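You operate a simulated robot arm through the tools that you are given. There is no shell and no other tool.

You run a simulated robot arm. Do the job below in one go: nothing can be reset, and whatever is moved stays where it is left.

## Task
Re-shim the fixture foot with the one shim that closes the gap.
Fine: loosen the foot bolt knob, draw the old shim out, push home the shim that the gap display asks for, tighten the knob.

It is judged by the outcome, as a careful person would: the job done as asked, and still so three seconds after it is handed in. It fails if anything else is knocked over, pushed out of place, dropped, spilled or broken.

## Robot
A 6-joint arm with a four-finger gripper on a trunk, on a base that drives. Base frame: it is fixed to the floor where the robot stands at the start and does not move with it; the origin is under the middle of the robot, x ahead of it, y to its left, z up. Lengths are in mm, angles in rad, forces in N, time in s.
Its first joint turns from -2.897 to 2.897 rad. Places, roughly: foot bolt knob [2500, 1000, 900]; medium shim [2500, 1000, 900]; thick shim [2400, 1000, 900]; thin shim [2500, 1100, 900]. Payload 3.67 kg.
The TCP is the grasp point between the finger pads, 28 mm short of the fingertips. In the tool frame z runs along the fingers and y along their closing line. The gripper opens to 112 mm. The gripper's body begins 73 mm behind the TCP.
Orientation is that of the tool frame in the base frame, as a unit quaternion [x, y, z, w]. With the fingers straight down and closing along the base's y, the tool's x points along the base's -x, its y along +y and its z along -z.

## Interface
- The arm moves only by the tool send_rows. Its argument "series" is a list of rows, each a list of 3 entries, a list of its own where there are three numbers: the turn, a rotation vector about the tool's x, y, z in rad, then the shift along the tool's x, y, z in mm, then the gripper command, from -1 (fully open) to 1 (shut), values between in proportion. In form: [[[ax, ay, az], [x, y, z], jaw], ...]. A call has 1 to 20 rows; each row is the pose to reach, as a shift and turn from the pose commanded when the call began, along the tool's axes at that moment. Each row takes 0.2 s and may step no farther than 50 mm and 0.15 rad from the row before; otherwise, or with a gripper value out of range, the whole call is refused. A pose out of reach is approached as far as the arm can. The call stops where the force on the tool passes 50 N (or 10 N more than at its start, if that is more) or the arm is blocked; 0.2 s more then pass. Each finger halts on what it meets, pressing with about 32 N; the grip force reading is that of the motor and also rises with nothing between the fingers. The clock runs only during rows and for 0.2 s after the last one: add rows that repeat a pose to give the fingers time. It gives the time, the measured TCP pose, the force on the tool (base axes), the opening and the grip force at its end, in the units of the frame above (readings bear some noise), with the torque about the TCP (base axes, N m) and any sound that the robot's microphone picked up.
- Cameras (640 x 400 px; columns grow to the right, rows downward): "scene" is now at [121.4, 198.5, 1343.3]; the picture's right is [-0.16, -0.99, 0.00], its down [-0.35, 0.06, -0.94] and it looks along [0.92, -0.15, -0.35] (base axes); focal length 262 px, centre (320, 200). "wrist" rides on the gripper at [60, -18, -104] in the tool frame; the picture's right is [0.29, 0.96, 0.00], its down [-0.80, 0.24, -0.55] and it looks along [-0.53, 0.16, 0.83] (tool axes); focal length 234 px, centre (320, 200). There is no depth. A picture from a camera that has moved, and an enlarged one, comes with that camera's place and axes in the base frame and with its lens. The place of the scene camera against the robot may be out by one fixed shift of up to 18 mm in any direction.
- snapshot(camera): a new picture of that camera. No time passes.
- roll_base(legs): drives the robot by 1 to 6 legs, each [ahead, left, turn to the left] in mm, mm and rad, along the robot's own axes; the way and the turn of a leg run together, so that a leg with both is an arc; at most 1500 mm and 3.142 rad a leg. The arm and the cameras ride along, it lands a little off, and it stops where it bumps. It gives what a move gives.
- head_to(pan, tilt): turns the head with the scene camera to pan (to the left, within 2.496 rad either way) and tilt (down, from -0.506 to 1.204), counted from straight ahead of the robot. It gives what a move gives.
- close_up(camera, box): a new picture of the part [left, top, right, bottom] of that camera's present view, enlarged. No time passes.
- finish_job(): hands the job in; it is judged then, once.

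Nothing tells you exact positions but the pictures and the camera data. Unless the task says otherwise, let go and move clear before handing in.

The tools are called after "Call:" as a command line: name --argument value ..., lists and objects as JSON in quotes. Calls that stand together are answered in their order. send_rows: Moves the arm, as the interface text tells. Its arguments: {"type":"object","properties":{"series":{"type":"array","items":{"type":"array"}}},"required":["series"]} The other tools are called the same way: roll_base (legs) drives the base; head_to (pan, tilt) turns the head that bears the scene camera; snapshot (camera) takes a picture; close_up (camera, box) takes an enlarged picture of a part of a camera's view; finish_job () hands the job in.

At the start:

```text
clock: 0.0
eef_pos: [623.9, -28.7, 1117.7]
tcp_rot: [0.0, 1.0, 0.001, 0.0]
wrist_force: [-0.5, -0.4, 0.5]
moment: [0.0, 0.03, 0.02]
finger_gap: 112.1
finger_force: 0.0
robot x, y, heading: [-1.1, 0.9, 0.003]
head pan, tilt: [-0.166, 0.36]
```

scene: 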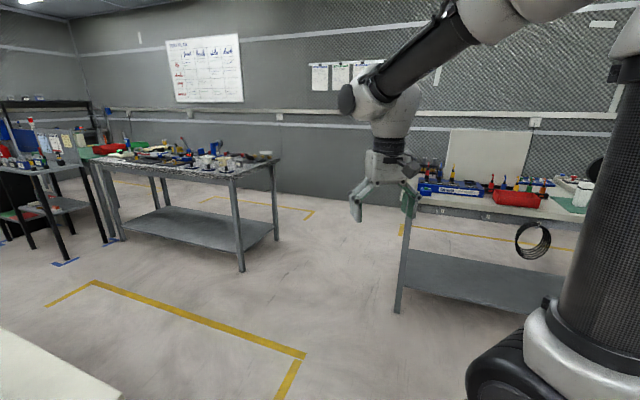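
wrist: 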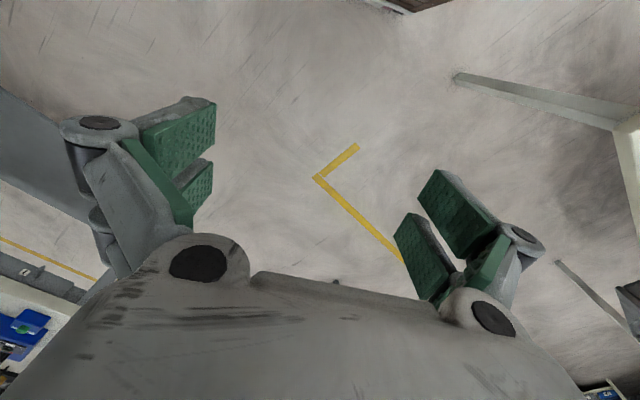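

I see several workbenches; the fixture should be on the table ahead-left, near [2500, 1000, 900]. First I look at it closer with the scene camera.

Call:
close_up --camera "scene" --box '[80, 120, 290, 280]'

Call:
head_to --pan 0.35 --tilt 0.3

```text
2.50 times, centred on (185, 200) of scene
camera zoom: at [121.4, 198.5, 1343.3], right [-0.16, -0.99, 0.0], down [-0.35, 0.06, -0.94], along [0.92, -0.15, -0.35], focal length 654 px, centre (658, 200)
```

zoom: 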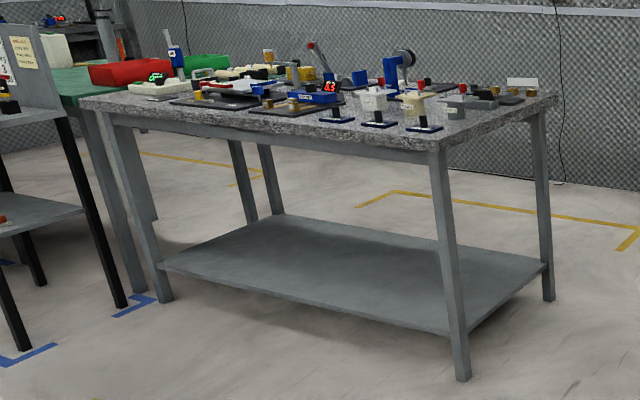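

```text
clock: 0.9
eef_pos: [625.0, -29.3, 1118.5]
tcp_rot: [0.0, 1.0, -0.001, 0.0]
wrist_force: [-0.4, 0.4, 0.0]
moment: [-0.01, -0.02, 0.01]
finger_gap: 111.8
finger_force: 0.0
robot x, y, heading: [-1.0, 0.5, -0.001]
head pan, tilt: [0.351, 0.3]
```

Call:
snapshot --camera "scene"

Call:
close_up --camera "scene" --box '[250, 130, 410, 230]'

```text
taken
camera scene: at [117.3, 245.8, 1348.8], right [0.34, -0.94, 0.0], down [-0.28, -0.1, -0.96], along [0.9, 0.33, -0.3], focal length 262 px, centre (320, 200)
```

scene: 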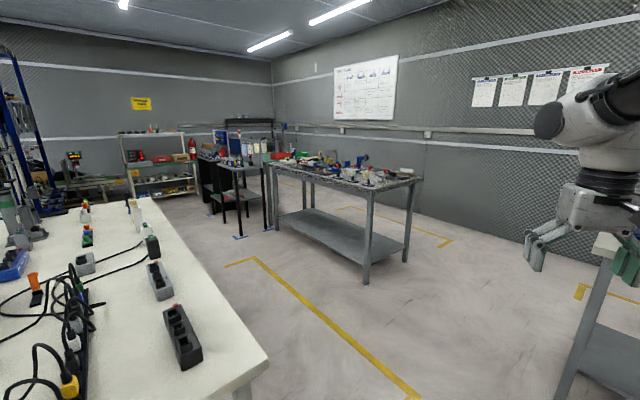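

```text
4.00 times, centred on (330, 180) of scene
camera zoom: at [117.3, 245.8, 1348.8], right [0.34, -0.94, 0.0], down [-0.28, -0.1, -0.96], along [0.9, 0.33, -0.3], focal length 1047 px, centre (280, 280)
```

zoom: 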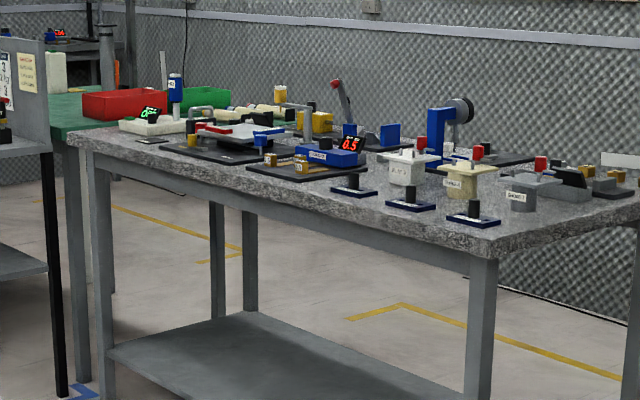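

The work table is granite-topped, its front edge running from about (1830, 500) to (2450, 1650). I drive nearer, keeping clear of both benches, and then look again.

Call:
roll_base --legs '[[0, 0, 0.3], [900, 0, 0]]'

Call:
head_to --pan 0.15 --tilt 0.4

Call:
snapshot --camera "scene"

```text
clock: 6.7
eef_pos: [1481.6, 421.0, 1118.4]
tcp_rot: [-0.145, 0.989, 0.001, 0.0]
wrist_force: [0.3, 0.5, -0.4]
moment: [-0.02, -0.01, 0.0]
finger_gap: 112.0
finger_force: 0.0
robot x, y, heading: [878.1, 269.6, 0.292]
head pan, tilt: [0.351, 0.3]
```

```text
clock: 7.5
eef_pos: [1482.4, 421.7, 1117.4]
tcp_rot: [-0.145, 0.989, -0.001, 0.001]
wrist_force: [-0.6, -0.5, 0.5]
moment: [-0.01, -0.01, 0.0]
finger_gap: 112.3
finger_force: 0.2
robot x, y, heading: [870.4, 267.5, 0.291]
head pan, tilt: [0.15, 0.4]
```

```text
taken
camera scene: at [927.2, 519.5, 1339.5], right [0.43, -0.9, 0.0], down [-0.35, -0.17, -0.92], along [0.83, 0.39, -0.39], focal length 262 px, centre (320, 200)
```

scene: 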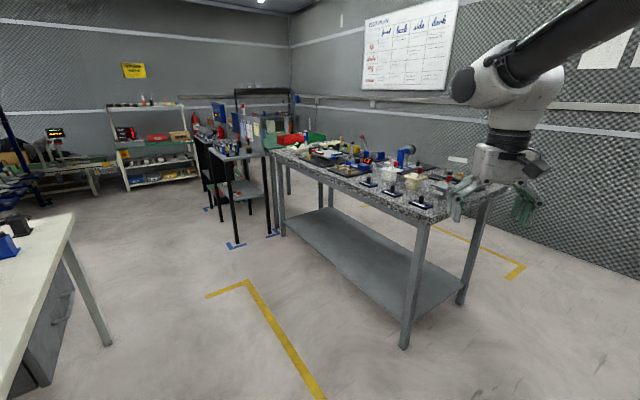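

Call:
close_up --camera "scene" --box '[264, 126, 360, 186]'

Call:
close_up --camera "scene" --box '[340, 140, 468, 220]'

```text
6.67 times, centred on (312, 156) of scene
camera zoom: at [927.2, 519.5, 1339.5], right [0.43, -0.9, 0.0], down [-0.35, -0.17, -0.92], along [0.83, 0.39, -0.39], focal length 1744 px, centre (373, 493)
```

zoom: 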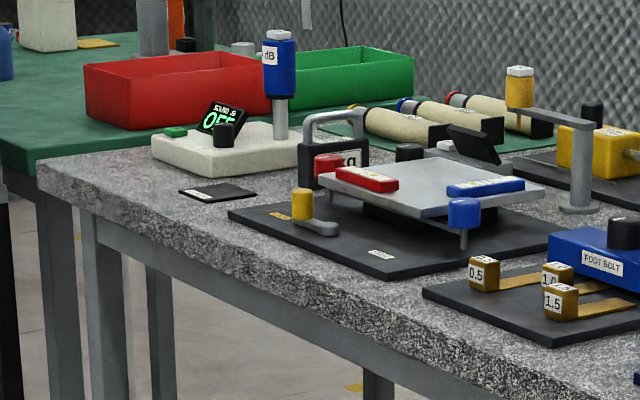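

```text
5.00 times, centred on (404, 180) of scene
camera zoom: at [927.2, 519.5, 1339.5], right [0.43, -0.9, 0.0], down [-0.35, -0.17, -0.92], along [0.83, 0.39, -0.39], focal length 1308 px, centre (-100, 300)
```

zoom: 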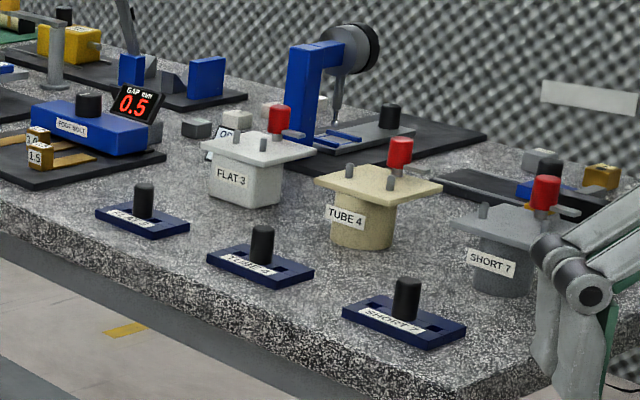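

The fixture (blue foot, black knob, display reading 0.5, three brass shims labelled 0.5/1.0/1.5) sits near (2380, 960). I raise the arm for clearance, then drive along the aisle and turn to face it.

Call:
send_rows --series '[[[0, 0, 0], [0, 0, -40], -1], [[0, 0, 0], [0, 0, -80], -1], [[0, 0, 0], [0, 0, -120], -1]]'

Call:
roll_base --legs '[[900, 640, 0], [0, 0, -0.75]]'

Call:
head_to --pan 0.0 --tilt 0.5

Call:
snapshot --camera "scene"

Call:
snapshot --camera "wrist"

```text
clock: 8.3
eef_pos: [1482.1, 420.4, 1239.5]
tcp_rot: [-0.145, 0.989, 0.0, 0.001]
wrist_force: [0.5, 0.3, 0.4]
moment: [-0.04, 0.01, 0.01]
finger_gap: 111.9
finger_force: 0.1
robot x, y, heading: [875.6, 269.1, 0.292]
head pan, tilt: [0.15, 0.4]
```

```text
clock: 15.9
eef_pos: [2099.9, 817.5, 1240.5]
tcp_rot: [0.24, 0.971, -0.001, 0.0]
wrist_force: [0.0, -1.0, 0.3]
moment: [0.01, 0.02, -0.02]
finger_gap: 112.2
finger_force: 0.0
robot x, y, heading: [1564.4, 1135.9, -0.49]
head pan, tilt: [0.15, 0.4]
```

```text
clock: 16.6
eef_pos: [2100.7, 819.8, 1239.9]
tcp_rot: [0.241, 0.971, -0.001, 0.0]
wrist_force: [-0.7, -0.1, 0.0]
moment: [0.03, 0.01, 0.0]
finger_gap: 111.8
finger_force: 0.2
robot x, y, heading: [1561.7, 1135.3, -0.485]
head pan, tilt: [0.0, 0.499]
```

```text
taken
camera scene: at [1771.1, 1272.2, 1330.4], right [-0.47, -0.88, 0.0], down [-0.42, 0.22, -0.88], along [0.78, -0.41, -0.48], focal length 262 px, centre (320, 200)
```

scene: 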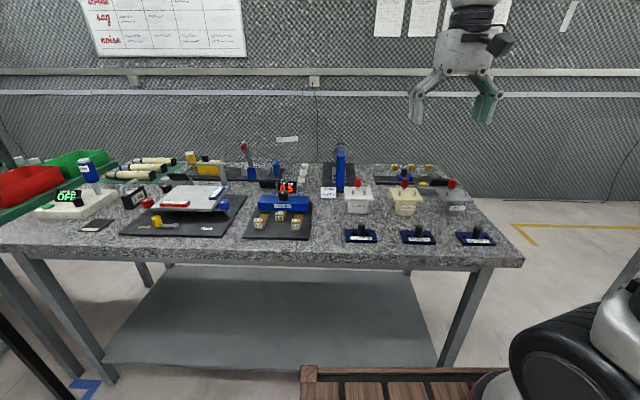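

```text
taken
camera wrist: at [2039.2, 830.2, 1343.2], right [0.19, 0.98, 0.0], down [0.82, -0.16, 0.55], along [0.54, -0.11, -0.83], focal length 234 px, centre (320, 200)
```

wrist: 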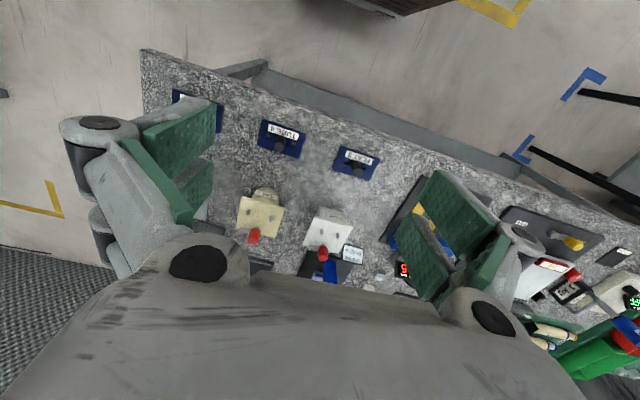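

I now face the table; the fixture plate with the blue foot lies slightly left of centre in the scene view. I zoom in on it to read the layout.

Call:
close_up --camera "scene" --box '[232, 160, 328, 250]'

Call:
close_up --camera "scene" --box '[250, 170, 314, 210]'

```text
4.44 times, centred on (280, 205) of scene
camera zoom: at [1771.1, 1272.2, 1330.4], right [-0.47, -0.88, 0.0], down [-0.42, 0.22, -0.88], along [0.78, -0.41, -0.48], focal length 1163 px, centre (498, 178)
```

zoom: 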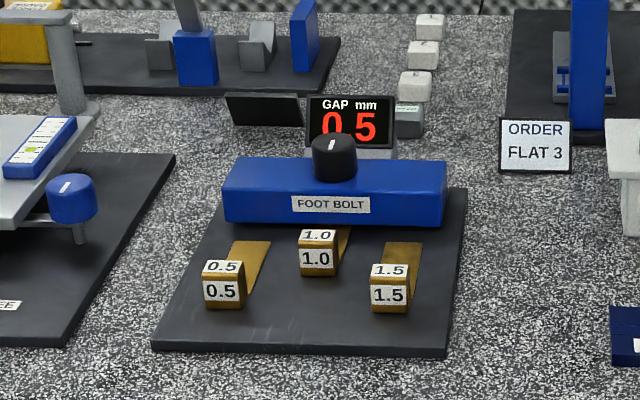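

```text
10.00 times, centred on (282, 190) of scene
camera zoom: at [1771.1, 1272.2, 1330.4], right [-0.47, -0.88, 0.0], down [-0.42, 0.22, -0.88], along [0.78, -0.41, -0.48], focal length 2617 px, centre (700, 300)
```

zoom: 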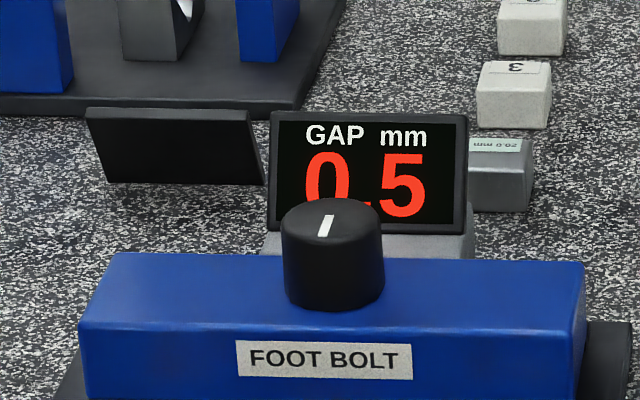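

The old shim is the 1.0 under the foot, with 0.5 and 1.5 lying beside it. Before driving closer I look down to check the clearance between my base and the table.

Call:
head_to --pan 0.0 --tilt 1.1

Call:
snapshot --camera "scene"

```text
clock: 17.6
eef_pos: [2100.5, 817.7, 1240.2]
tcp_rot: [0.241, 0.971, 0.0, 0.0]
wrist_force: [1.0, 0.6, 0.4]
moment: [-0.02, -0.03, 0.03]
finger_gap: 112.2
finger_force: 0.0
robot x, y, heading: [1562.5, 1138.4, -0.488]
head pan, tilt: [0.0, 1.1]
```

```text
taken
camera scene: at [1746.5, 1285.1, 1282.7], right [-0.47, -0.88, 0.0], down [-0.79, 0.42, -0.45], along [0.4, -0.21, -0.89], focal length 262 px, centre (320, 200)
```

scene: 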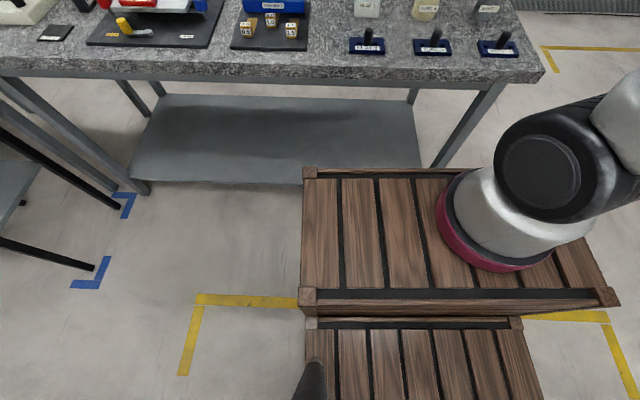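

My base is a crate-like stand whose front edge is still well short of the table, and the knob is roughly 920 mm ahead and 350 mm to my left. I move nearer and to the left, and then look again.

Call:
roll_base --legs '[[120, 200, 0]]'

Call:
snapshot --camera "scene"

Call:
snapshot --camera "wrist"

```text
clock: 19.4
eef_pos: [2297.0, 939.2, 1240.5]
tcp_rot: [0.242, 0.97, 0.0, 0.0]
wrist_force: [-0.4, 0.1, -0.2]
moment: [-0.01, 0.0, 0.01]
finger_gap: 111.8
finger_force: 0.0
robot x, y, heading: [1762.7, 1262.3, -0.491]
head pan, tilt: [0.0, 1.1]
```

```text
taken
camera scene: at [1944.6, 1407.9, 1282.7], right [-0.47, -0.88, 0.0], down [-0.79, 0.42, -0.45], along [0.4, -0.21, -0.89], focal length 262 px, centre (320, 200)
```

scene: 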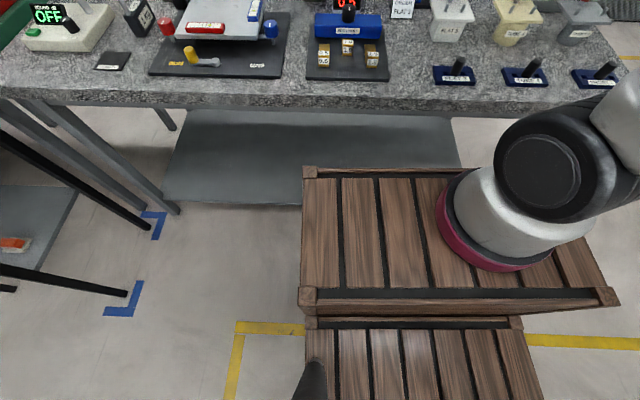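

```text
taken
camera wrist: at [2236.0, 952.1, 1343.2], right [0.2, 0.98, 0.0], down [0.82, -0.16, 0.55], along [0.54, -0.11, -0.83], focal length 234 px, centre (320, 200)
```

wrist: 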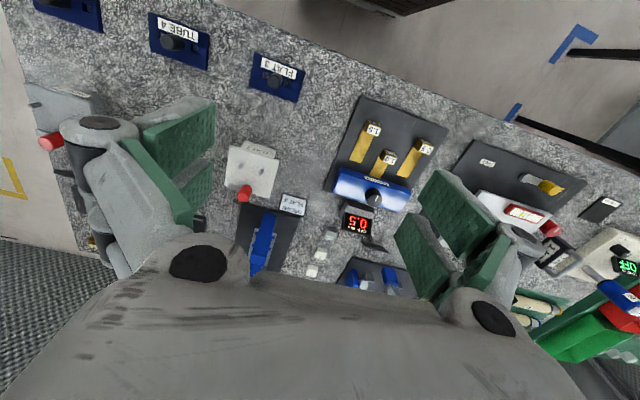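

The fixture is now in the wrist view; triangulating both cameras gives the knob top at about (2539, 1015, 905). I zoom in for details.

Call:
close_up --camera "wrist" --box '[310, 90, 470, 250]'

Call:
close_up --camera "scene" --box '[290, 0, 410, 90]'

```text
2.50 times, centred on (390, 170) of wrist
camera zoom: at [2236.0, 952.1, 1343.2], right [0.2, 0.98, 0.0], down [0.82, -0.16, 0.55], along [0.54, -0.11, -0.83], focal length 585 px, centre (145, 275)
```

zoom: 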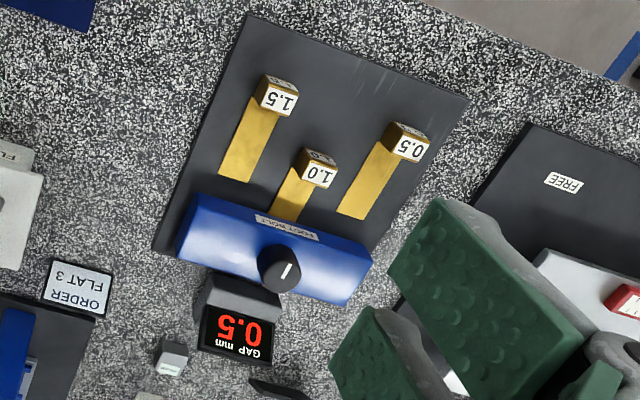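

```text
4.44 times, centred on (350, 45) of scene
camera zoom: at [1944.6, 1407.9, 1282.7], right [-0.47, -0.88, 0.0], down [-0.79, 0.42, -0.45], along [0.4, -0.21, -0.89], focal length 1163 px, centre (187, 889)
```

zoom: 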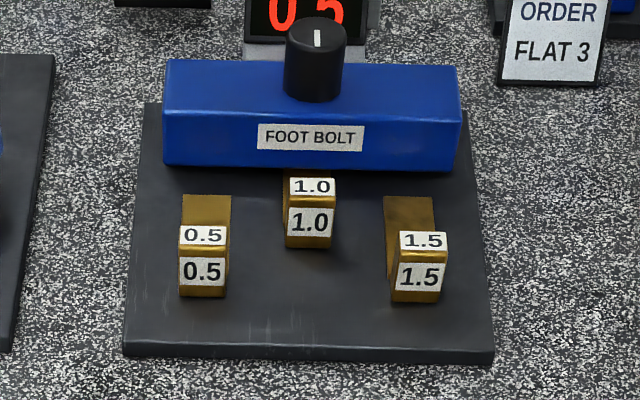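

I move the arm sideways and down a little so the wrist camera gives a second view of the fixture for a precise triangulation.

Call:
send_rows --series '[[[0, 0, 0], [10, 34, 24], -1], [[0, 0, 0], [20, 68, 48], -1], [[0, 0, 0], [30, 102, 72], -1], [[0, 0, 0], [40, 137, 96], -1], [[0, 0, 0], [40, 137, 96], -1]]'

Call:
snapshot --camera "wrist"

Call:
close_up --camera "wrist" --box '[230, 90, 410, 270]'

```text
clock: 20.6
eef_pos: [2327.4, 1078.9, 1145.8]
tcp_rot: [0.242, 0.97, -0.001, 0.0]
wrist_force: [0.7, 0.6, 0.1]
moment: [-0.02, -0.01, -0.02]
finger_gap: 112.1
finger_force: 0.1
robot x, y, heading: [1761.1, 1258.9, -0.488]
head pan, tilt: [0.0, 1.1]
```

```text
taken
camera wrist: at [2264.8, 1090.7, 1248.4], right [0.2, 0.98, 0.0], down [0.82, -0.16, 0.55], along [0.54, -0.11, -0.83], focal length 234 px, centre (320, 200)
```

wrist: 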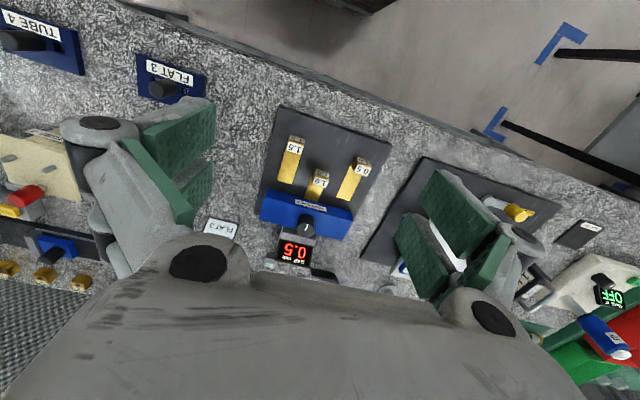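

```text
2.22 times, centred on (320, 180) of wrist
camera zoom: at [2264.8, 1090.7, 1248.4], right [0.2, 0.98, 0.0], down [0.82, -0.16, 0.55], along [0.54, -0.11, -0.83], focal length 520 px, centre (320, 244)
```

zoom: 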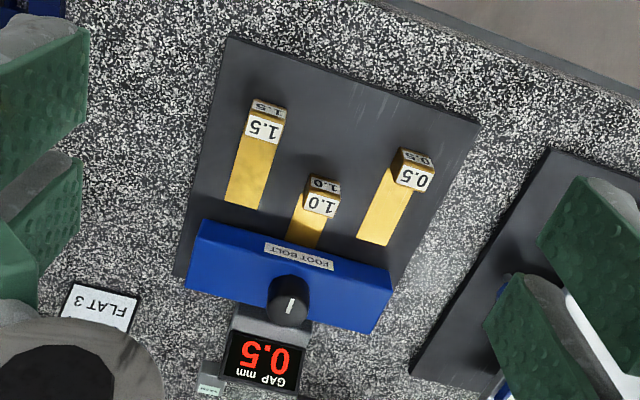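

Two wrist views give: knob centre about (2525, 1015), knob top z≈932, plate top z≈867, fixture facing −0.515 rad, shim tabs 28 mm tall. I move above the knob with the jaws partly closed and check the alignment.

Call:
send_rows --series '[[[0, 0, 0.135], [-34, 6, 20], -0.25], [[0, 0, 0.27], [-68, 12, 40], -0.25], [[0, 0, 0.405], [-102, 18.5, 60], -0.25], [[0, 0, 0.54], [-136, 25, 80], -0.25], [[0, 0, 0.675], [-170, 31, 100], -0.25], [[0, 0, 0.81], [-204.6, 37.2, 126], -0.25], [[0, 0, 0.81], [-204.6, 37.2, 126], -0.25]]'

Call:
snapshot --camera "wrist"

Call:
head_to --pan 0.0 --tilt 0.7

Call:
snapshot --camera "scene"

```text
clock: 22.2
eef_pos: [2524.4, 1018.4, 1017.6]
tcp_rot: [0.605, 0.796, 0.0, 0.0]
wrist_force: [0.1, 0.3, 0.4]
moment: [0.02, -0.01, -0.01]
finger_gap: 69.8
finger_force: 0.1
robot x, y, heading: [1760.3, 1261.4, -0.489]
head pan, tilt: [0.0, 1.1]
```

```text
taken
camera wrist: at [2491.1, 1071.9, 1120.7], right [0.85, 0.53, 0.0], down [0.44, -0.7, 0.55], along [0.3, -0.47, -0.83], focal length 234 px, centre (320, 200)
```

wrist: 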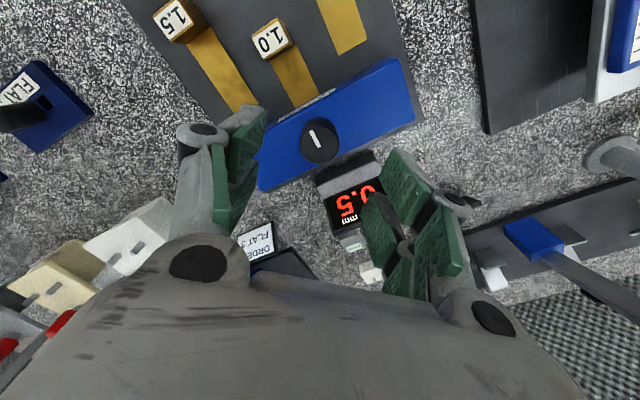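

```text
clock: 23.0
eef_pos: [2524.2, 1018.9, 1018.5]
tcp_rot: [0.605, 0.796, 0.0, -0.001]
wrist_force: [0.0, 0.6, -0.3]
moment: [0.03, 0.03, 0.03]
finger_gap: 69.9
finger_force: 0.0
robot x, y, heading: [1757.4, 1259.2, -0.489]
head pan, tilt: [0.0, 0.7]
```

```text
taken
camera scene: at [1963.9, 1397.7, 1312.6], right [-0.47, -0.88, 0.0], down [-0.57, 0.3, -0.76], along [0.67, -0.36, -0.64], focal length 262 px, centre (320, 200)
```

scene: 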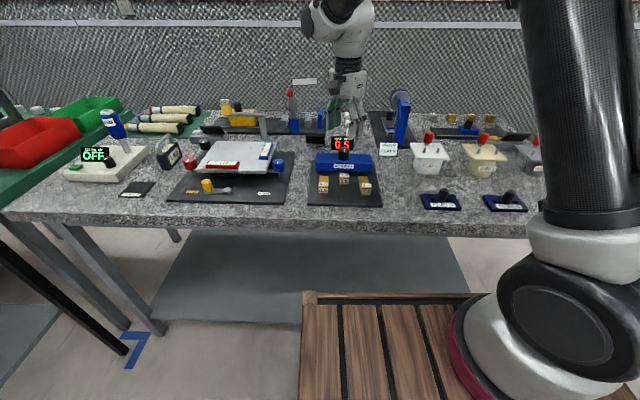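

The gripper hovers above the knob. I zoom in to fix the knob centre more exactly.

Call:
close_up --camera "wrist" --box '[260, 80, 420, 180]'

```text
4.00 times, centred on (340, 130) of wrist
camera zoom: at [2490.9, 1072.0, 1120.8], right [0.85, 0.53, 0.0], down [0.44, -0.7, 0.55], along [0.3, -0.47, -0.83], focal length 937 px, centre (240, 480)
```

zoom: 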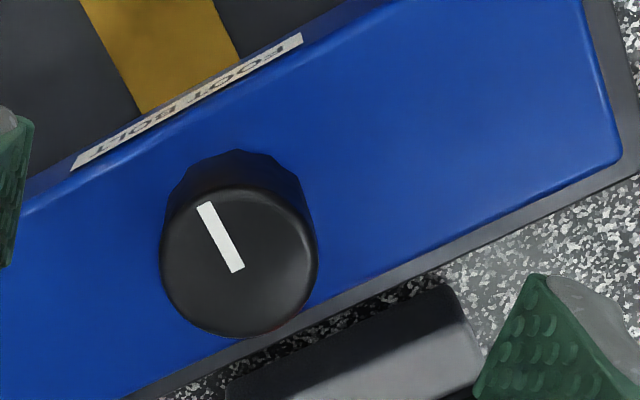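

The knob top centre refines to about (2528.5, 1012, 927). I correct sideways and descend to just around the knob top, then check again.

Call:
send_rows --series '[[[0, 0, 0], [-7.5, 2.3, 30], -0.25], [[0, 0, 0], [-7.5, 2.3, 60], -0.25], [[0, 0, 0], [-7.5, 2.3, 60], -0.25]]'

Call:
close_up --camera "wrist" --box '[220, 90, 420, 250]'

Call:
close_up --camera "scene" --box '[290, 80, 400, 210]'

```text
clock: 23.8
eef_pos: [2529.8, 1013.0, 958.3]
tcp_rot: [0.605, 0.796, 0.0, 0.0]
wrist_force: [0.1, -0.5, 0.4]
moment: [-0.01, 0.02, 0.0]
finger_gap: 70.1
finger_force: 0.0
robot x, y, heading: [1760.7, 1258.4, -0.486]
head pan, tilt: [0.0, 0.7]
```

```text
2.50 times, centred on (320, 170) of wrist
camera zoom: at [2495.9, 1065.6, 1061.3], right [0.85, 0.53, 0.0], down [0.44, -0.7, 0.55], along [0.3, -0.47, -0.83], focal length 585 px, centre (320, 275)
```

zoom: 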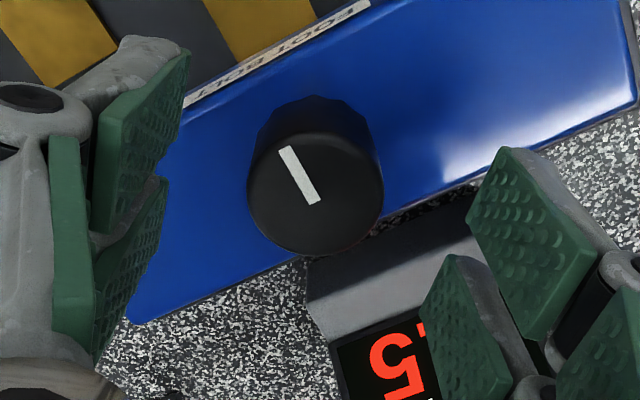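

```text
3.08 times, centred on (345, 145) of scene
camera zoom: at [1963.8, 1397.7, 1312.6], right [-0.47, -0.88, 0.0], down [-0.57, 0.3, -0.76], along [0.68, -0.36, -0.64], focal length 805 px, centre (243, 369)
```

zoom: 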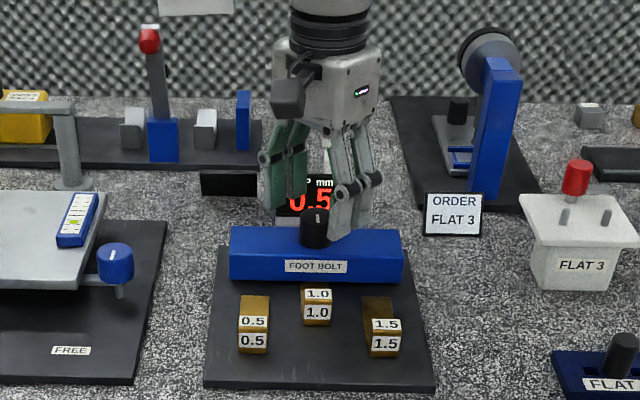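

The knob top sits centred between the fingers (about 34 mm wide). I descend around it and close.

Call:
send_rows --series '[[[0, 0, 0], [-1.3, -0.2, 10], -0.25], [[0, 0, 0], [-1.3, -0.2, 21], -0.25], [[0, 0, 0], [-1.3, -0.2, 21], 0.1], [[0, 0, 0], [-1.3, -0.2, 21], 0.5], [[0, 0, 0], [-1.3, -0.2, 21], 0.5]]'

Call:
close_up --camera "wrist" --box '[220, 90, 420, 250]'

```text
clock: 25.0
eef_pos: [2528.9, 1010.0, 936.7]
tcp_rot: [0.605, 0.797, 0.0, 0.001]
wrist_force: [3.1, 0.6, -2.2]
moment: [-0.01, -0.27, 0.0]
finger_gap: 32.5
finger_force: 44.4
robot x, y, heading: [1761.2, 1255.7, -0.483]
head pan, tilt: [0.0, 0.7]
```

```text
2.50 times, centred on (320, 170) of wrist
camera zoom: at [2495.8, 1062.8, 1039.7], right [0.85, 0.53, 0.0], down [0.44, -0.7, 0.55], along [0.3, -0.47, -0.83], focal length 585 px, centre (320, 275)
```

zoom: 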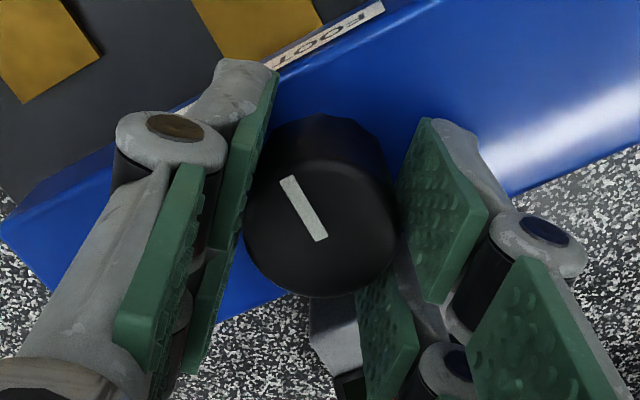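

The knob is gripped at 32.5 mm. I now turn it counter-clockwise (loosening) by about 45° and check the response.

Call:
send_rows --series '[[[0, 0, -0.1], [0, 0, 0], 0.5], [[0, 0, -0.2], [0, 0, 0], 0.5], [[0, 0, -0.3], [0, 0, 0], 0.5], [[0, 0, -0.4], [0, 0, 0], 0.5], [[0, 0, -0.5], [0, 0, 0], 0.5], [[0, 0, -0.6], [0, 0, 0], 0.5], [[0, 0, -0.7], [0, 0, 0], 0.5], [[0, 0, -0.8], [0, 0, 0], 0.5]]'

Call:
close_up --camera "wrist" --box '[220, 90, 420, 250]'

Call:
close_up --camera "scene" --box '[300, 110, 390, 210]'

```text
clock: 26.8
eef_pos: [2530.1, 1011.0, 936.2]
tcp_rot: [0.247, 0.969, 0.001, -0.001]
wrist_force: [11.8, 39.8, -13.6]
moment: [1.49, 0.45, -0.08]
finger_gap: 32.7
finger_force: 45.0
robot x, y, heading: [1761.4, 1261.0, -0.485]
head pan, tilt: [0.0, 0.7]
```

```text
2.50 times, centred on (320, 170) of wrist
camera zoom: at [2469.0, 1023.3, 1039.9], right [0.2, 0.98, 0.0], down [0.82, -0.17, 0.55], along [0.54, -0.11, -0.83], focal length 585 px, centre (320, 275)
```

zoom: 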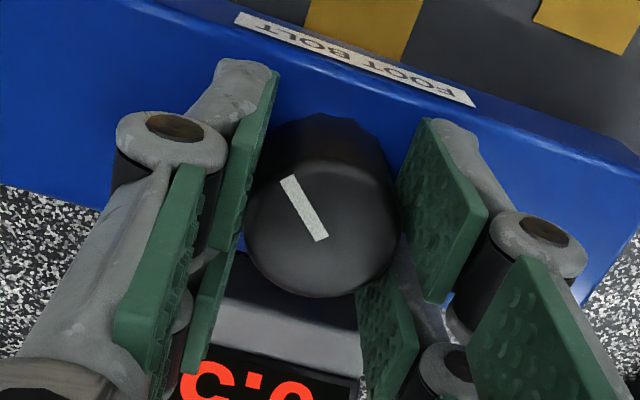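

```text
4.00 times, centred on (345, 160) of scene
camera zoom: at [1964.8, 1399.3, 1312.3], right [-0.47, -0.88, 0.0], down [-0.57, 0.3, -0.76], along [0.67, -0.36, -0.64], focal length 1047 px, centre (220, 360)
```

zoom: 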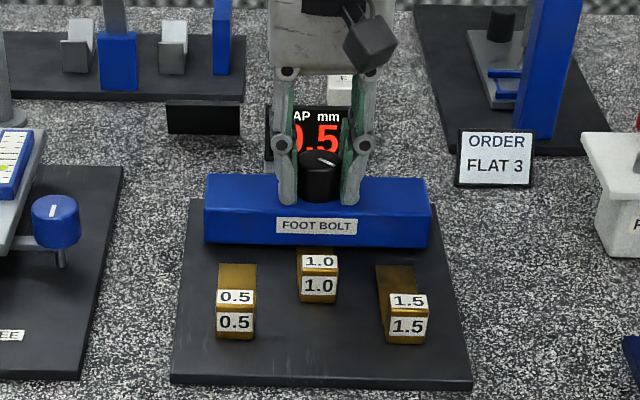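

The knob turned with the gripper but a side load of 40 N built up because my rotation axis is slightly off the knob's. I shift a little along the closing line to relieve it.

Call:
send_rows --series '[[[0, 0, 0], [0, 1.5, 0], 0.5], [[0, 0, 0], [0, 1.5, 0], 0.5]]'

```text
clock: 27.4
eef_pos: [2530.5, 1010.9, 938.0]
tcp_rot: [0.247, 0.969, 0.0, 0.0]
wrist_force: [10.7, 38.1, -11.5]
moment: [1.19, 0.38, -0.11]
finger_gap: 32.7
finger_force: 45.1
robot x, y, heading: [1759.9, 1258.1, -0.488]
head pan, tilt: [0.0, 0.7]
```

Call:
send_rows --series '[[[0, 0, 0], [0, 1.5, 0], 0.5], [[0, 0, 0], [0, 3, 0], 0.5], [[0, 0, 0], [0, 3, 0], 0.5]]'

Call:
snapshot --camera "wrist"

```text
clock: 28.2
eef_pos: [2530.2, 1010.7, 937.7]
tcp_rot: [0.248, 0.969, -0.001, -0.002]
wrist_force: [-8.3, 11.1, -8.3]
moment: [-0.33, -0.19, 0.02]
finger_gap: 32.6
finger_force: 45.3
robot x, y, heading: [1760.8, 1259.6, -0.493]
head pan, tilt: [0.0, 0.7]
```

```text
taken
camera wrist: at [2469.4, 1023.8, 1040.0], right [0.21, 0.98, 0.0], down [0.82, -0.17, 0.55], along [0.54, -0.12, -0.83], focal length 234 px, centre (320, 200)
```

wrist: 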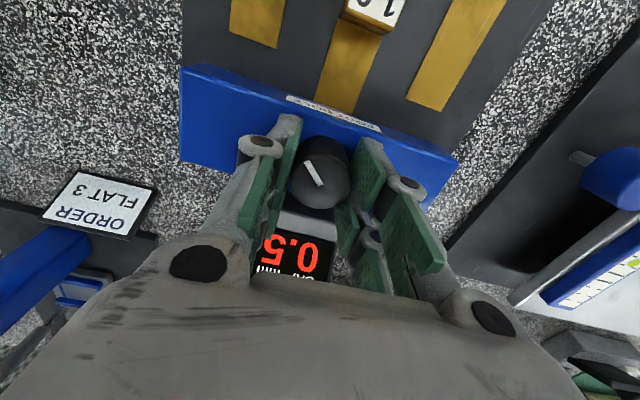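

The side load is nearly gone. I keep turning counter-clockwise in smaller chunks, watching the force.

Call:
send_rows --series '[[[0, 0, -0.1], [0, 0.3, 0], 0.5], [[0, 0, -0.2], [0, 0.6, 0], 0.5], [[0, 0, -0.3], [0, 0.9, 0], 0.5], [[0, 0, -0.4], [0, 1.2, 0], 0.5]]'

```text
clock: 29.2
eef_pos: [2530.1, 1010.7, 937.2]
tcp_rot: [0.05, 0.999, -0.001, -0.003]
wrist_force: [-23.7, -16.1, -23.8]
moment: [-0.46, -0.17, 0.01]
finger_gap: 32.5
finger_force: 44.8
robot x, y, heading: [1759.3, 1251.6, -0.492]
head pan, tilt: [0.0, 0.7]
```

Call:
send_rows --series '[[[0, 0, 0], [1.2, -0.9, 1], 0.5], [[0, 0, 0], [2.4, -1.8, 2], 0.5], [[0, 0, 0], [2.4, -1.8, 2], 0.5]]'

Call:
snapshot --camera "wrist"

Call:
close_up --camera "scene" --box '[300, 110, 390, 210]'

```text
clock: 30.0
eef_pos: [2530.3, 1011.0, 936.6]
tcp_rot: [0.05, 0.999, 0.0, 0.003]
wrist_force: [-5.4, -19.0, -8.7]
moment: [-0.48, 1.02, 0.03]
finger_gap: 32.6
finger_force: 45.3
robot x, y, heading: [1760.5, 1257.6, -0.49]
head pan, tilt: [0.0, 0.7]
```

```text
taken
camera wrist: at [2468.8, 999.3, 1039.9], right [-0.19, 0.98, 0.0], down [0.82, 0.16, 0.56], along [0.55, 0.11, -0.83], focal length 234 px, centre (320, 200)
```

wrist: 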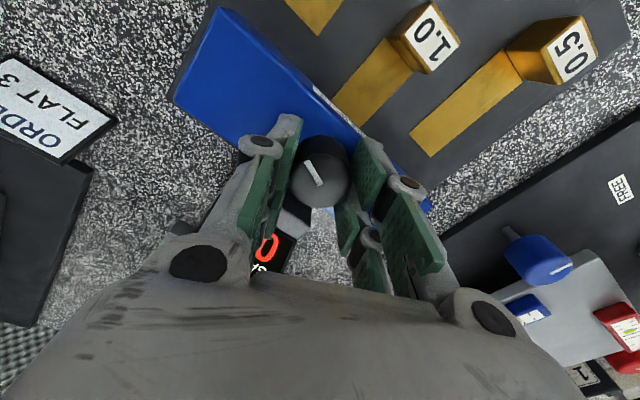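

```text
4.00 times, centred on (345, 160) of scene
camera zoom: at [1964.1, 1396.9, 1312.7], right [-0.47, -0.88, 0.0], down [-0.57, 0.3, -0.76], along [0.67, -0.36, -0.64], focal length 1047 px, centre (220, 360)
```

zoom: 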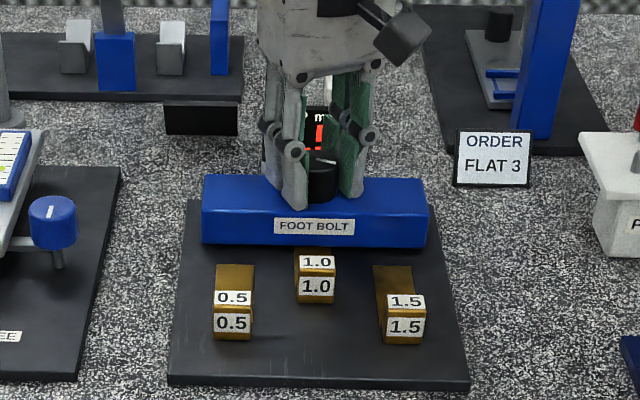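

The knob follows (about 70° so far). I continue further with small corrections.

Call:
send_rows --series '[[[0, 0, -0.1], [0.3, -1.2, 0.5], 0.5], [[0, 0, -0.2], [0.6, -1.8, 0.8], 0.5], [[0, 0, -0.3], [0.9, -2.2, 1], 0.5], [[0, 0, -0.4], [1.2, -2.6, 1], 0.5]]'

Call:
close_up --camera "scene" --box '[300, 110, 390, 210]'

```text
clock: 31.0
eef_pos: [2529.3, 1011.7, 936.7]
tcp_rot: [-0.151, 0.988, 0.001, 0.004]
wrist_force: [17.8, 16.3, 27.0]
moment: [0.62, -0.38, -0.04]
finger_gap: 32.5
finger_force: 45.2
robot x, y, heading: [1762.5, 1257.5, -0.485]
head pan, tilt: [0.0, 0.7]
```

```text
4.00 times, centred on (345, 160) of scene
camera zoom: at [1963.8, 1398.9, 1312.6], right [-0.47, -0.88, 0.0], down [-0.57, 0.3, -0.77], along [0.68, -0.36, -0.64], focal length 1047 px, centre (220, 360)
```

zoom: 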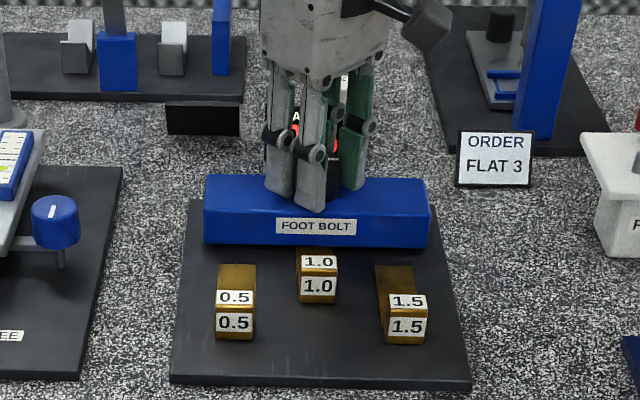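

Call:
send_rows --series '[[[0, 0, 0], [-1, 0.5, -1.2], 0.5], [[0, 0, 0], [-2.2, 1.1, -2.4], 0.5], [[0, 0, 0], [-2.2, 1.1, -2.4], 0.5]]'

Call:
snapshot --camera "wrist"

```text
clock: 31.8
eef_pos: [2529.6, 1012.1, 936.3]
tcp_rot: [-0.15, 0.989, 0.0, 0.0]
wrist_force: [22.2, 15.4, 12.0]
moment: [0.6, -1.36, 0.0]
finger_gap: 32.5
finger_force: 44.3
robot x, y, heading: [1761.9, 1256.3, -0.493]
head pan, tilt: [0.0, 0.7]
```

```text
taken
camera wrist: at [2478.2, 977.0, 1039.8], right [-0.56, 0.83, 0.0], down [0.69, 0.47, 0.55], along [0.46, 0.31, -0.83], focal length 234 px, centre (320, 200)
```

wrist: 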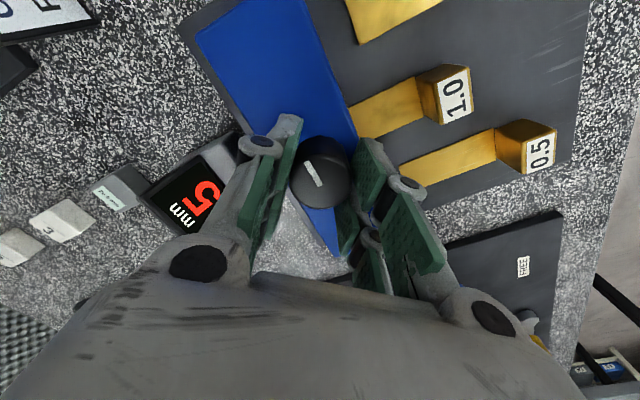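

The knob is about 90° round with no stop felt. I turn a little further to be sure it is loose, relieving the side load at the same time.

Call:
send_rows --series '[[[0, 0, 0], [-2, 0.6, -0.8], 0.5], [[0, 0, -0.1], [-2.4, 0.8, -1], 0.5], [[0, 0, -0.2], [-2.6, 0.8, -1], 0.5], [[0, 0, -0.3], [-2.8, 0.8, -1], 0.5], [[0, 0, -0.4], [-3, 0.8, -1], 0.5], [[0, 0, -0.4], [-3, 0.8, -1], 0.5]]'

Call:
snapshot --camera "wrist"

Call:
close_up --camera "scene" --box '[300, 110, 390, 210]'

```text
clock: 33.2
eef_pos: [2529.9, 1012.2, 937.0]
tcp_rot: [-0.343, 0.939, 0.001, -0.004]
wrist_force: [-14.0, 4.2, -10.5]
moment: [-0.65, 1.3, 0.0]
finger_gap: 32.9
finger_force: 45.2
robot x, y, heading: [1760.0, 1258.2, -0.495]
head pan, tilt: [0.0, 0.7]
```

```text
taken
camera wrist: at [2496.4, 959.9, 1039.9], right [-0.84, 0.55, 0.0], down [0.46, 0.7, 0.55], along [0.3, 0.46, -0.83], focal length 234 px, centre (320, 200)
```

wrist: 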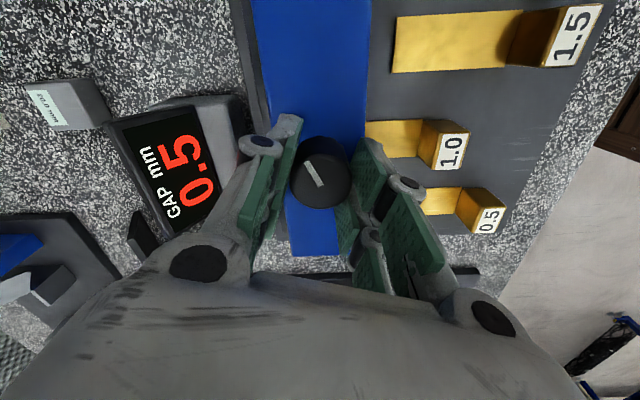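

```text
4.00 times, centred on (345, 160) of scene
camera zoom: at [1963.6, 1397.7, 1312.6], right [-0.47, -0.88, 0.0], down [-0.57, 0.3, -0.76], along [0.67, -0.36, -0.64], focal length 1047 px, centre (220, 360)
```

zoom: 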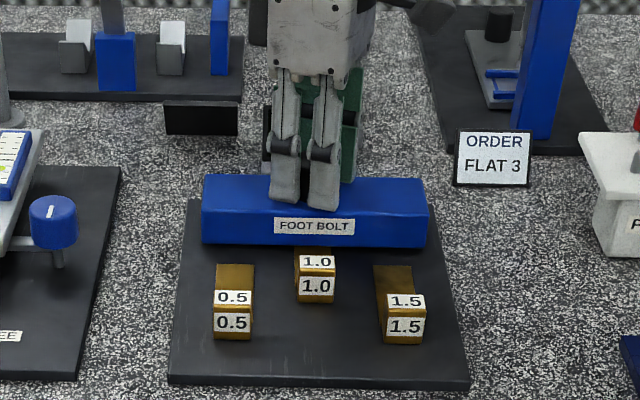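

The knob is now turned about 115° counter-clockwise. I release it and lift clear.

Call:
send_rows --series '[[[0, 0, 0], [0, 0, 0], 0.0], [[0, 0, 0], [0, 0, 0], -0.1], [[0, 0, 0], [0, 0, -15], -0.1], [[0, 0, 0], [0, 0, -45], -0.1], [[0, 0, 0], [0, 0, -85], -0.1], [[0, 0, 0], [0, 0, -85], -0.1]]'

Call:
snapshot --camera "wrist"

```text
clock: 34.6
eef_pos: [2532.1, 1012.7, 1023.4]
tcp_rot: [-0.343, 0.939, 0.0, 0.0]
wrist_force: [0.0, 0.0, 0.3]
moment: [0.02, 0.01, 0.0]
finger_gap: 61.6
finger_force: 0.1
robot x, y, heading: [1761.3, 1256.6, -0.489]
head pan, tilt: [0.0, 0.7]
```

```text
taken
camera wrist: at [2498.4, 960.7, 1126.4], right [-0.84, 0.55, 0.0], down [0.45, 0.7, 0.55], along [0.3, 0.46, -0.83], focal length 234 px, centre (320, 200)
```

wrist: 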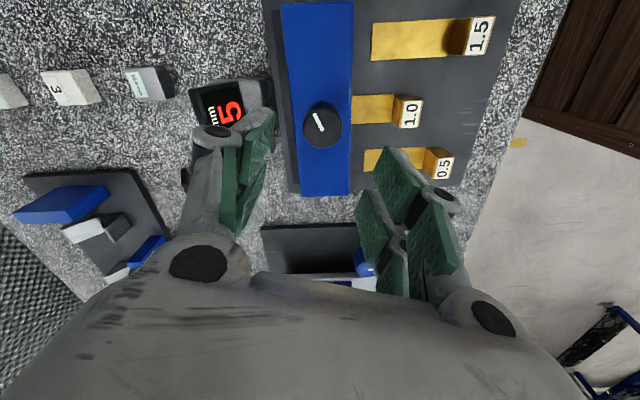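

Knob released. I swing the tool back square to the fixture and move above the old 1.0 shim's tab.

Call:
send_rows --series '[[[0, 0, 0.135], [3, 8.7, 1], -0.1], [[0, 0, 0.27], [6, 17.4, 2], -0.1], [[0, 0, 0.405], [9.3, 26, 3], -0.1], [[0, 0, 0.54], [12.4, 34.8, 4], -0.1], [[0, 0, 0.675], [15.5, 43.5, 5], -0.1], [[0, 0, 0.81], [18.6, 52.2, 6], -0.1], [[0, 0, 0.945], [21.7, 61, 7], -0.1], [[0, 0, 1.08], [24.8, 69.7, 8], -0.1], [[0, 0, 1.216], [28, 78.4, 10], -0.1], [[0, 0, 1.216], [28, 78.4, 10], -0.1]]'

Call:
snapshot --camera "wrist"

Call:
close_up --camera "wrist" --box '[220, 60, 420, 185]'

Call:
close_up --camera "scene" --box '[300, 110, 390, 210]'

```text
clock: 36.8
eef_pos: [2460.2, 1053.2, 1012.8]
tcp_rot: [0.256, 0.967, 0.0, 0.0]
wrist_force: [0.1, -0.5, 0.2]
moment: [0.0, -0.02, 0.01]
finger_gap: 61.6
finger_force: 0.2
robot x, y, heading: [1758.7, 1256.3, -0.491]
head pan, tilt: [0.0, 0.7]
```

```text
taken
camera wrist: at [2398.3, 1067.3, 1116.3], right [0.22, 0.97, 0.0], down [0.81, -0.19, 0.55], along [0.54, -0.12, -0.83], focal length 234 px, centre (320, 200)
```

wrist: 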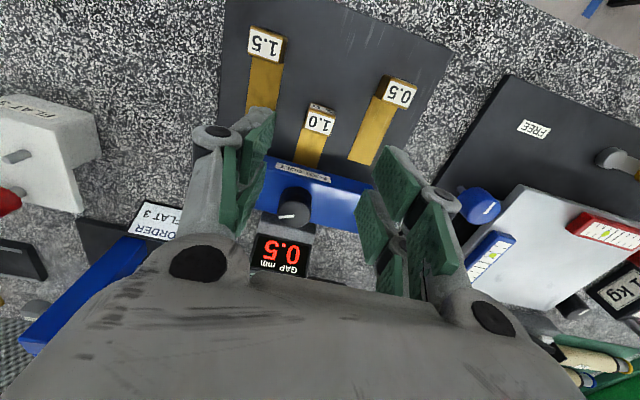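

```text
3.20 times, centred on (320, 122) of wrist
camera zoom: at [2398.3, 1067.3, 1116.3], right [0.22, 0.97, 0.0], down [0.81, -0.19, 0.55], along [0.54, -0.12, -0.83], focal length 749 px, centre (320, 448)
```

zoom: 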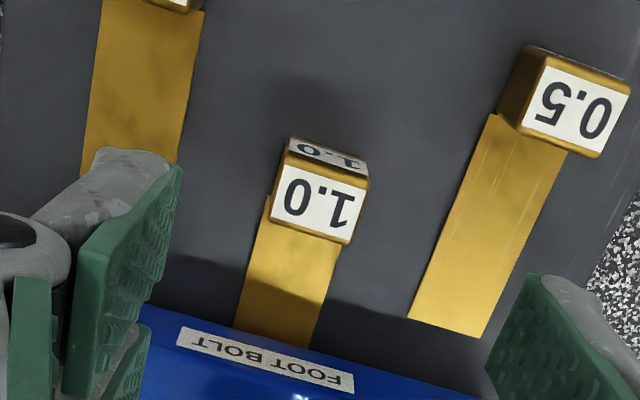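

```text
4.00 times, centred on (345, 160) of scene
camera zoom: at [1963.9, 1397.7, 1312.6], right [-0.47, -0.88, 0.0], down [-0.57, 0.3, -0.76], along [0.68, -0.36, -0.64], focal length 1047 px, centre (220, 360)
```

zoom: 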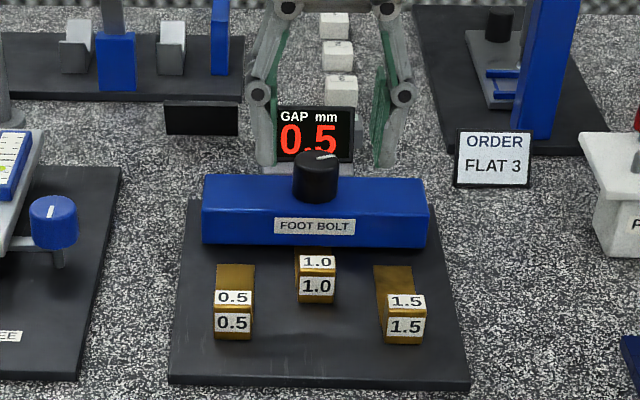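

The 1.0 tab (about 25 × 17 mm) is right under the gripper at (2459, 1053.5), top z≈895. I narrow the jaws and descend around it.

Call:
send_rows --series '[[[0, 0, 0], [0, 0, 20], 0.14], [[0, 0, 0], [0, 0, 55], 0.14], [[0, 0, 0], [0, 0, 80], 0.14], [[0, 0, 0], [0, 0, 80], 0.14]]'

Call:
snapshot --camera "wrist"

Call:
close_up --camera "scene" --box '[300, 110, 390, 210]'

```text
clock: 37.8
eef_pos: [2458.7, 1055.3, 933.1]
tcp_rot: [0.255, 0.967, 0.0, 0.0]
wrist_force: [0.7, -0.2, -0.1]
moment: [0.0, -0.02, -0.01]
finger_gap: 48.4
finger_force: 0.0
robot x, y, heading: [1761.6, 1258.4, -0.491]
head pan, tilt: [0.0, 0.7]
```

```text
taken
camera wrist: at [2397.4, 1067.3, 1036.3], right [0.22, 0.98, 0.0], down [0.81, -0.18, 0.55], along [0.54, -0.12, -0.83], focal length 234 px, centre (320, 200)
```

wrist: 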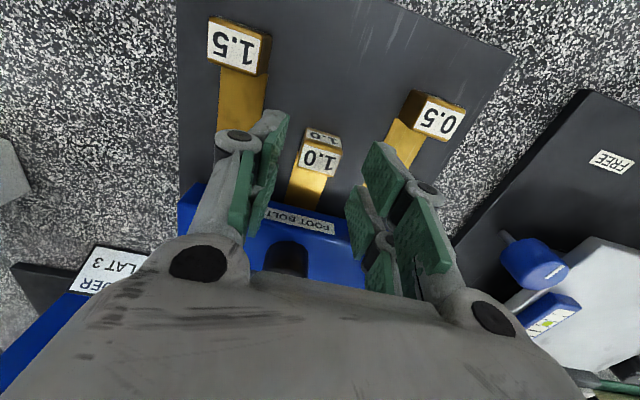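

```text
4.00 times, centred on (345, 160) of scene
camera zoom: at [1963.9, 1397.7, 1312.6], right [-0.47, -0.88, 0.0], down [-0.57, 0.3, -0.76], along [0.68, -0.36, -0.64], focal length 1047 px, centre (220, 360)
```

zoom: 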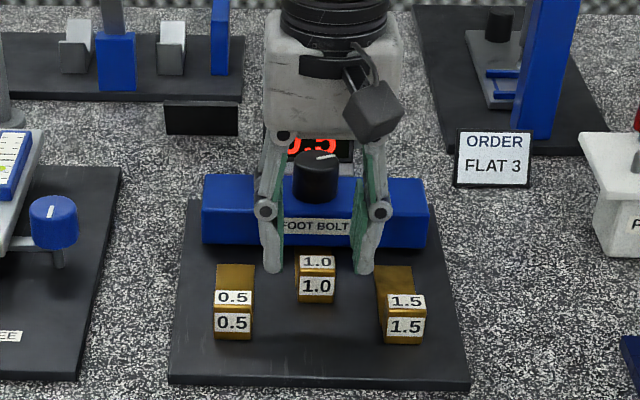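

Aligned. I descend the rest and close on the tab.

Call:
send_rows --series '[[[0, 0, 0], [0, -1, 16], 0.14], [[0, 0, 0], [0, -1, 31], 0.14], [[0, 0, 0], [0, -1, 31], 0.14], [[0, 0, 0], [0, -1, 31], 0.5], [[0, 0, 0], [0, -1, 31], 0.8], [[0, 0, 0], [0, -1, 31], 0.8]]'

Call:
close_up --camera "scene" --box '[300, 110, 390, 210]'

```text
clock: 39.2
eef_pos: [2458.8, 1053.1, 902.4]
tcp_rot: [0.255, 0.967, -0.001, -0.002]
wrist_force: [-12.1, -20.2, 1.7]
moment: [-0.55, 0.3, -0.33]
finger_gap: 25.6
finger_force: 45.0
robot x, y, heading: [1763.6, 1261.6, -0.494]
head pan, tilt: [0.0, 0.7]
```

```text
4.00 times, centred on (345, 160) of scene
camera zoom: at [1963.4, 1396.8, 1312.8], right [-0.47, -0.88, 0.0], down [-0.57, 0.3, -0.76], along [0.68, -0.36, -0.64], focal length 1047 px, centre (220, 360)
```

zoom: 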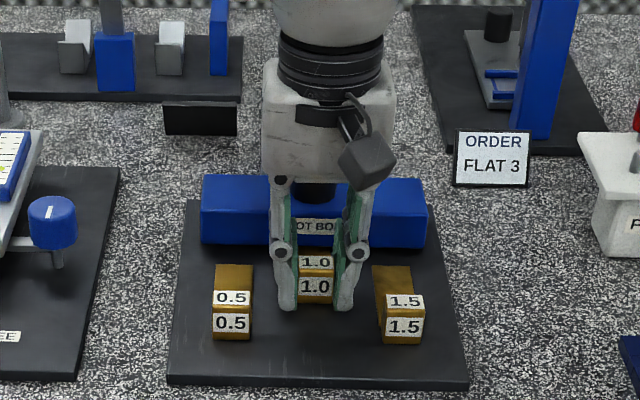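

The tab is held (25.6 mm). I relieve the small side load and draw the shim out toward me, gently.

Call:
send_rows --series '[[[0, 0, 0], [0, -1, 0], 0.8], [[0, 0, 0], [1, -2, 0], 0.8], [[0, 0, 0], [4, -2, 0], 0.8], [[0, 0, 0], [8, -2, 0], 0.8], [[0, 0, 0], [12, -2, 0], 0.8]]'

```text
clock: 40.4
eef_pos: [2448.6, 1059.3, 902.6]
tcp_rot: [0.254, 0.967, 0.001, 0.001]
wrist_force: [-4.8, -8.2, 17.9]
moment: [-0.23, 0.03, -0.24]
finger_gap: 25.3
finger_force: 45.1
robot x, y, heading: [1760.5, 1255.5, -0.489]
head pan, tilt: [0.0, 0.7]
```

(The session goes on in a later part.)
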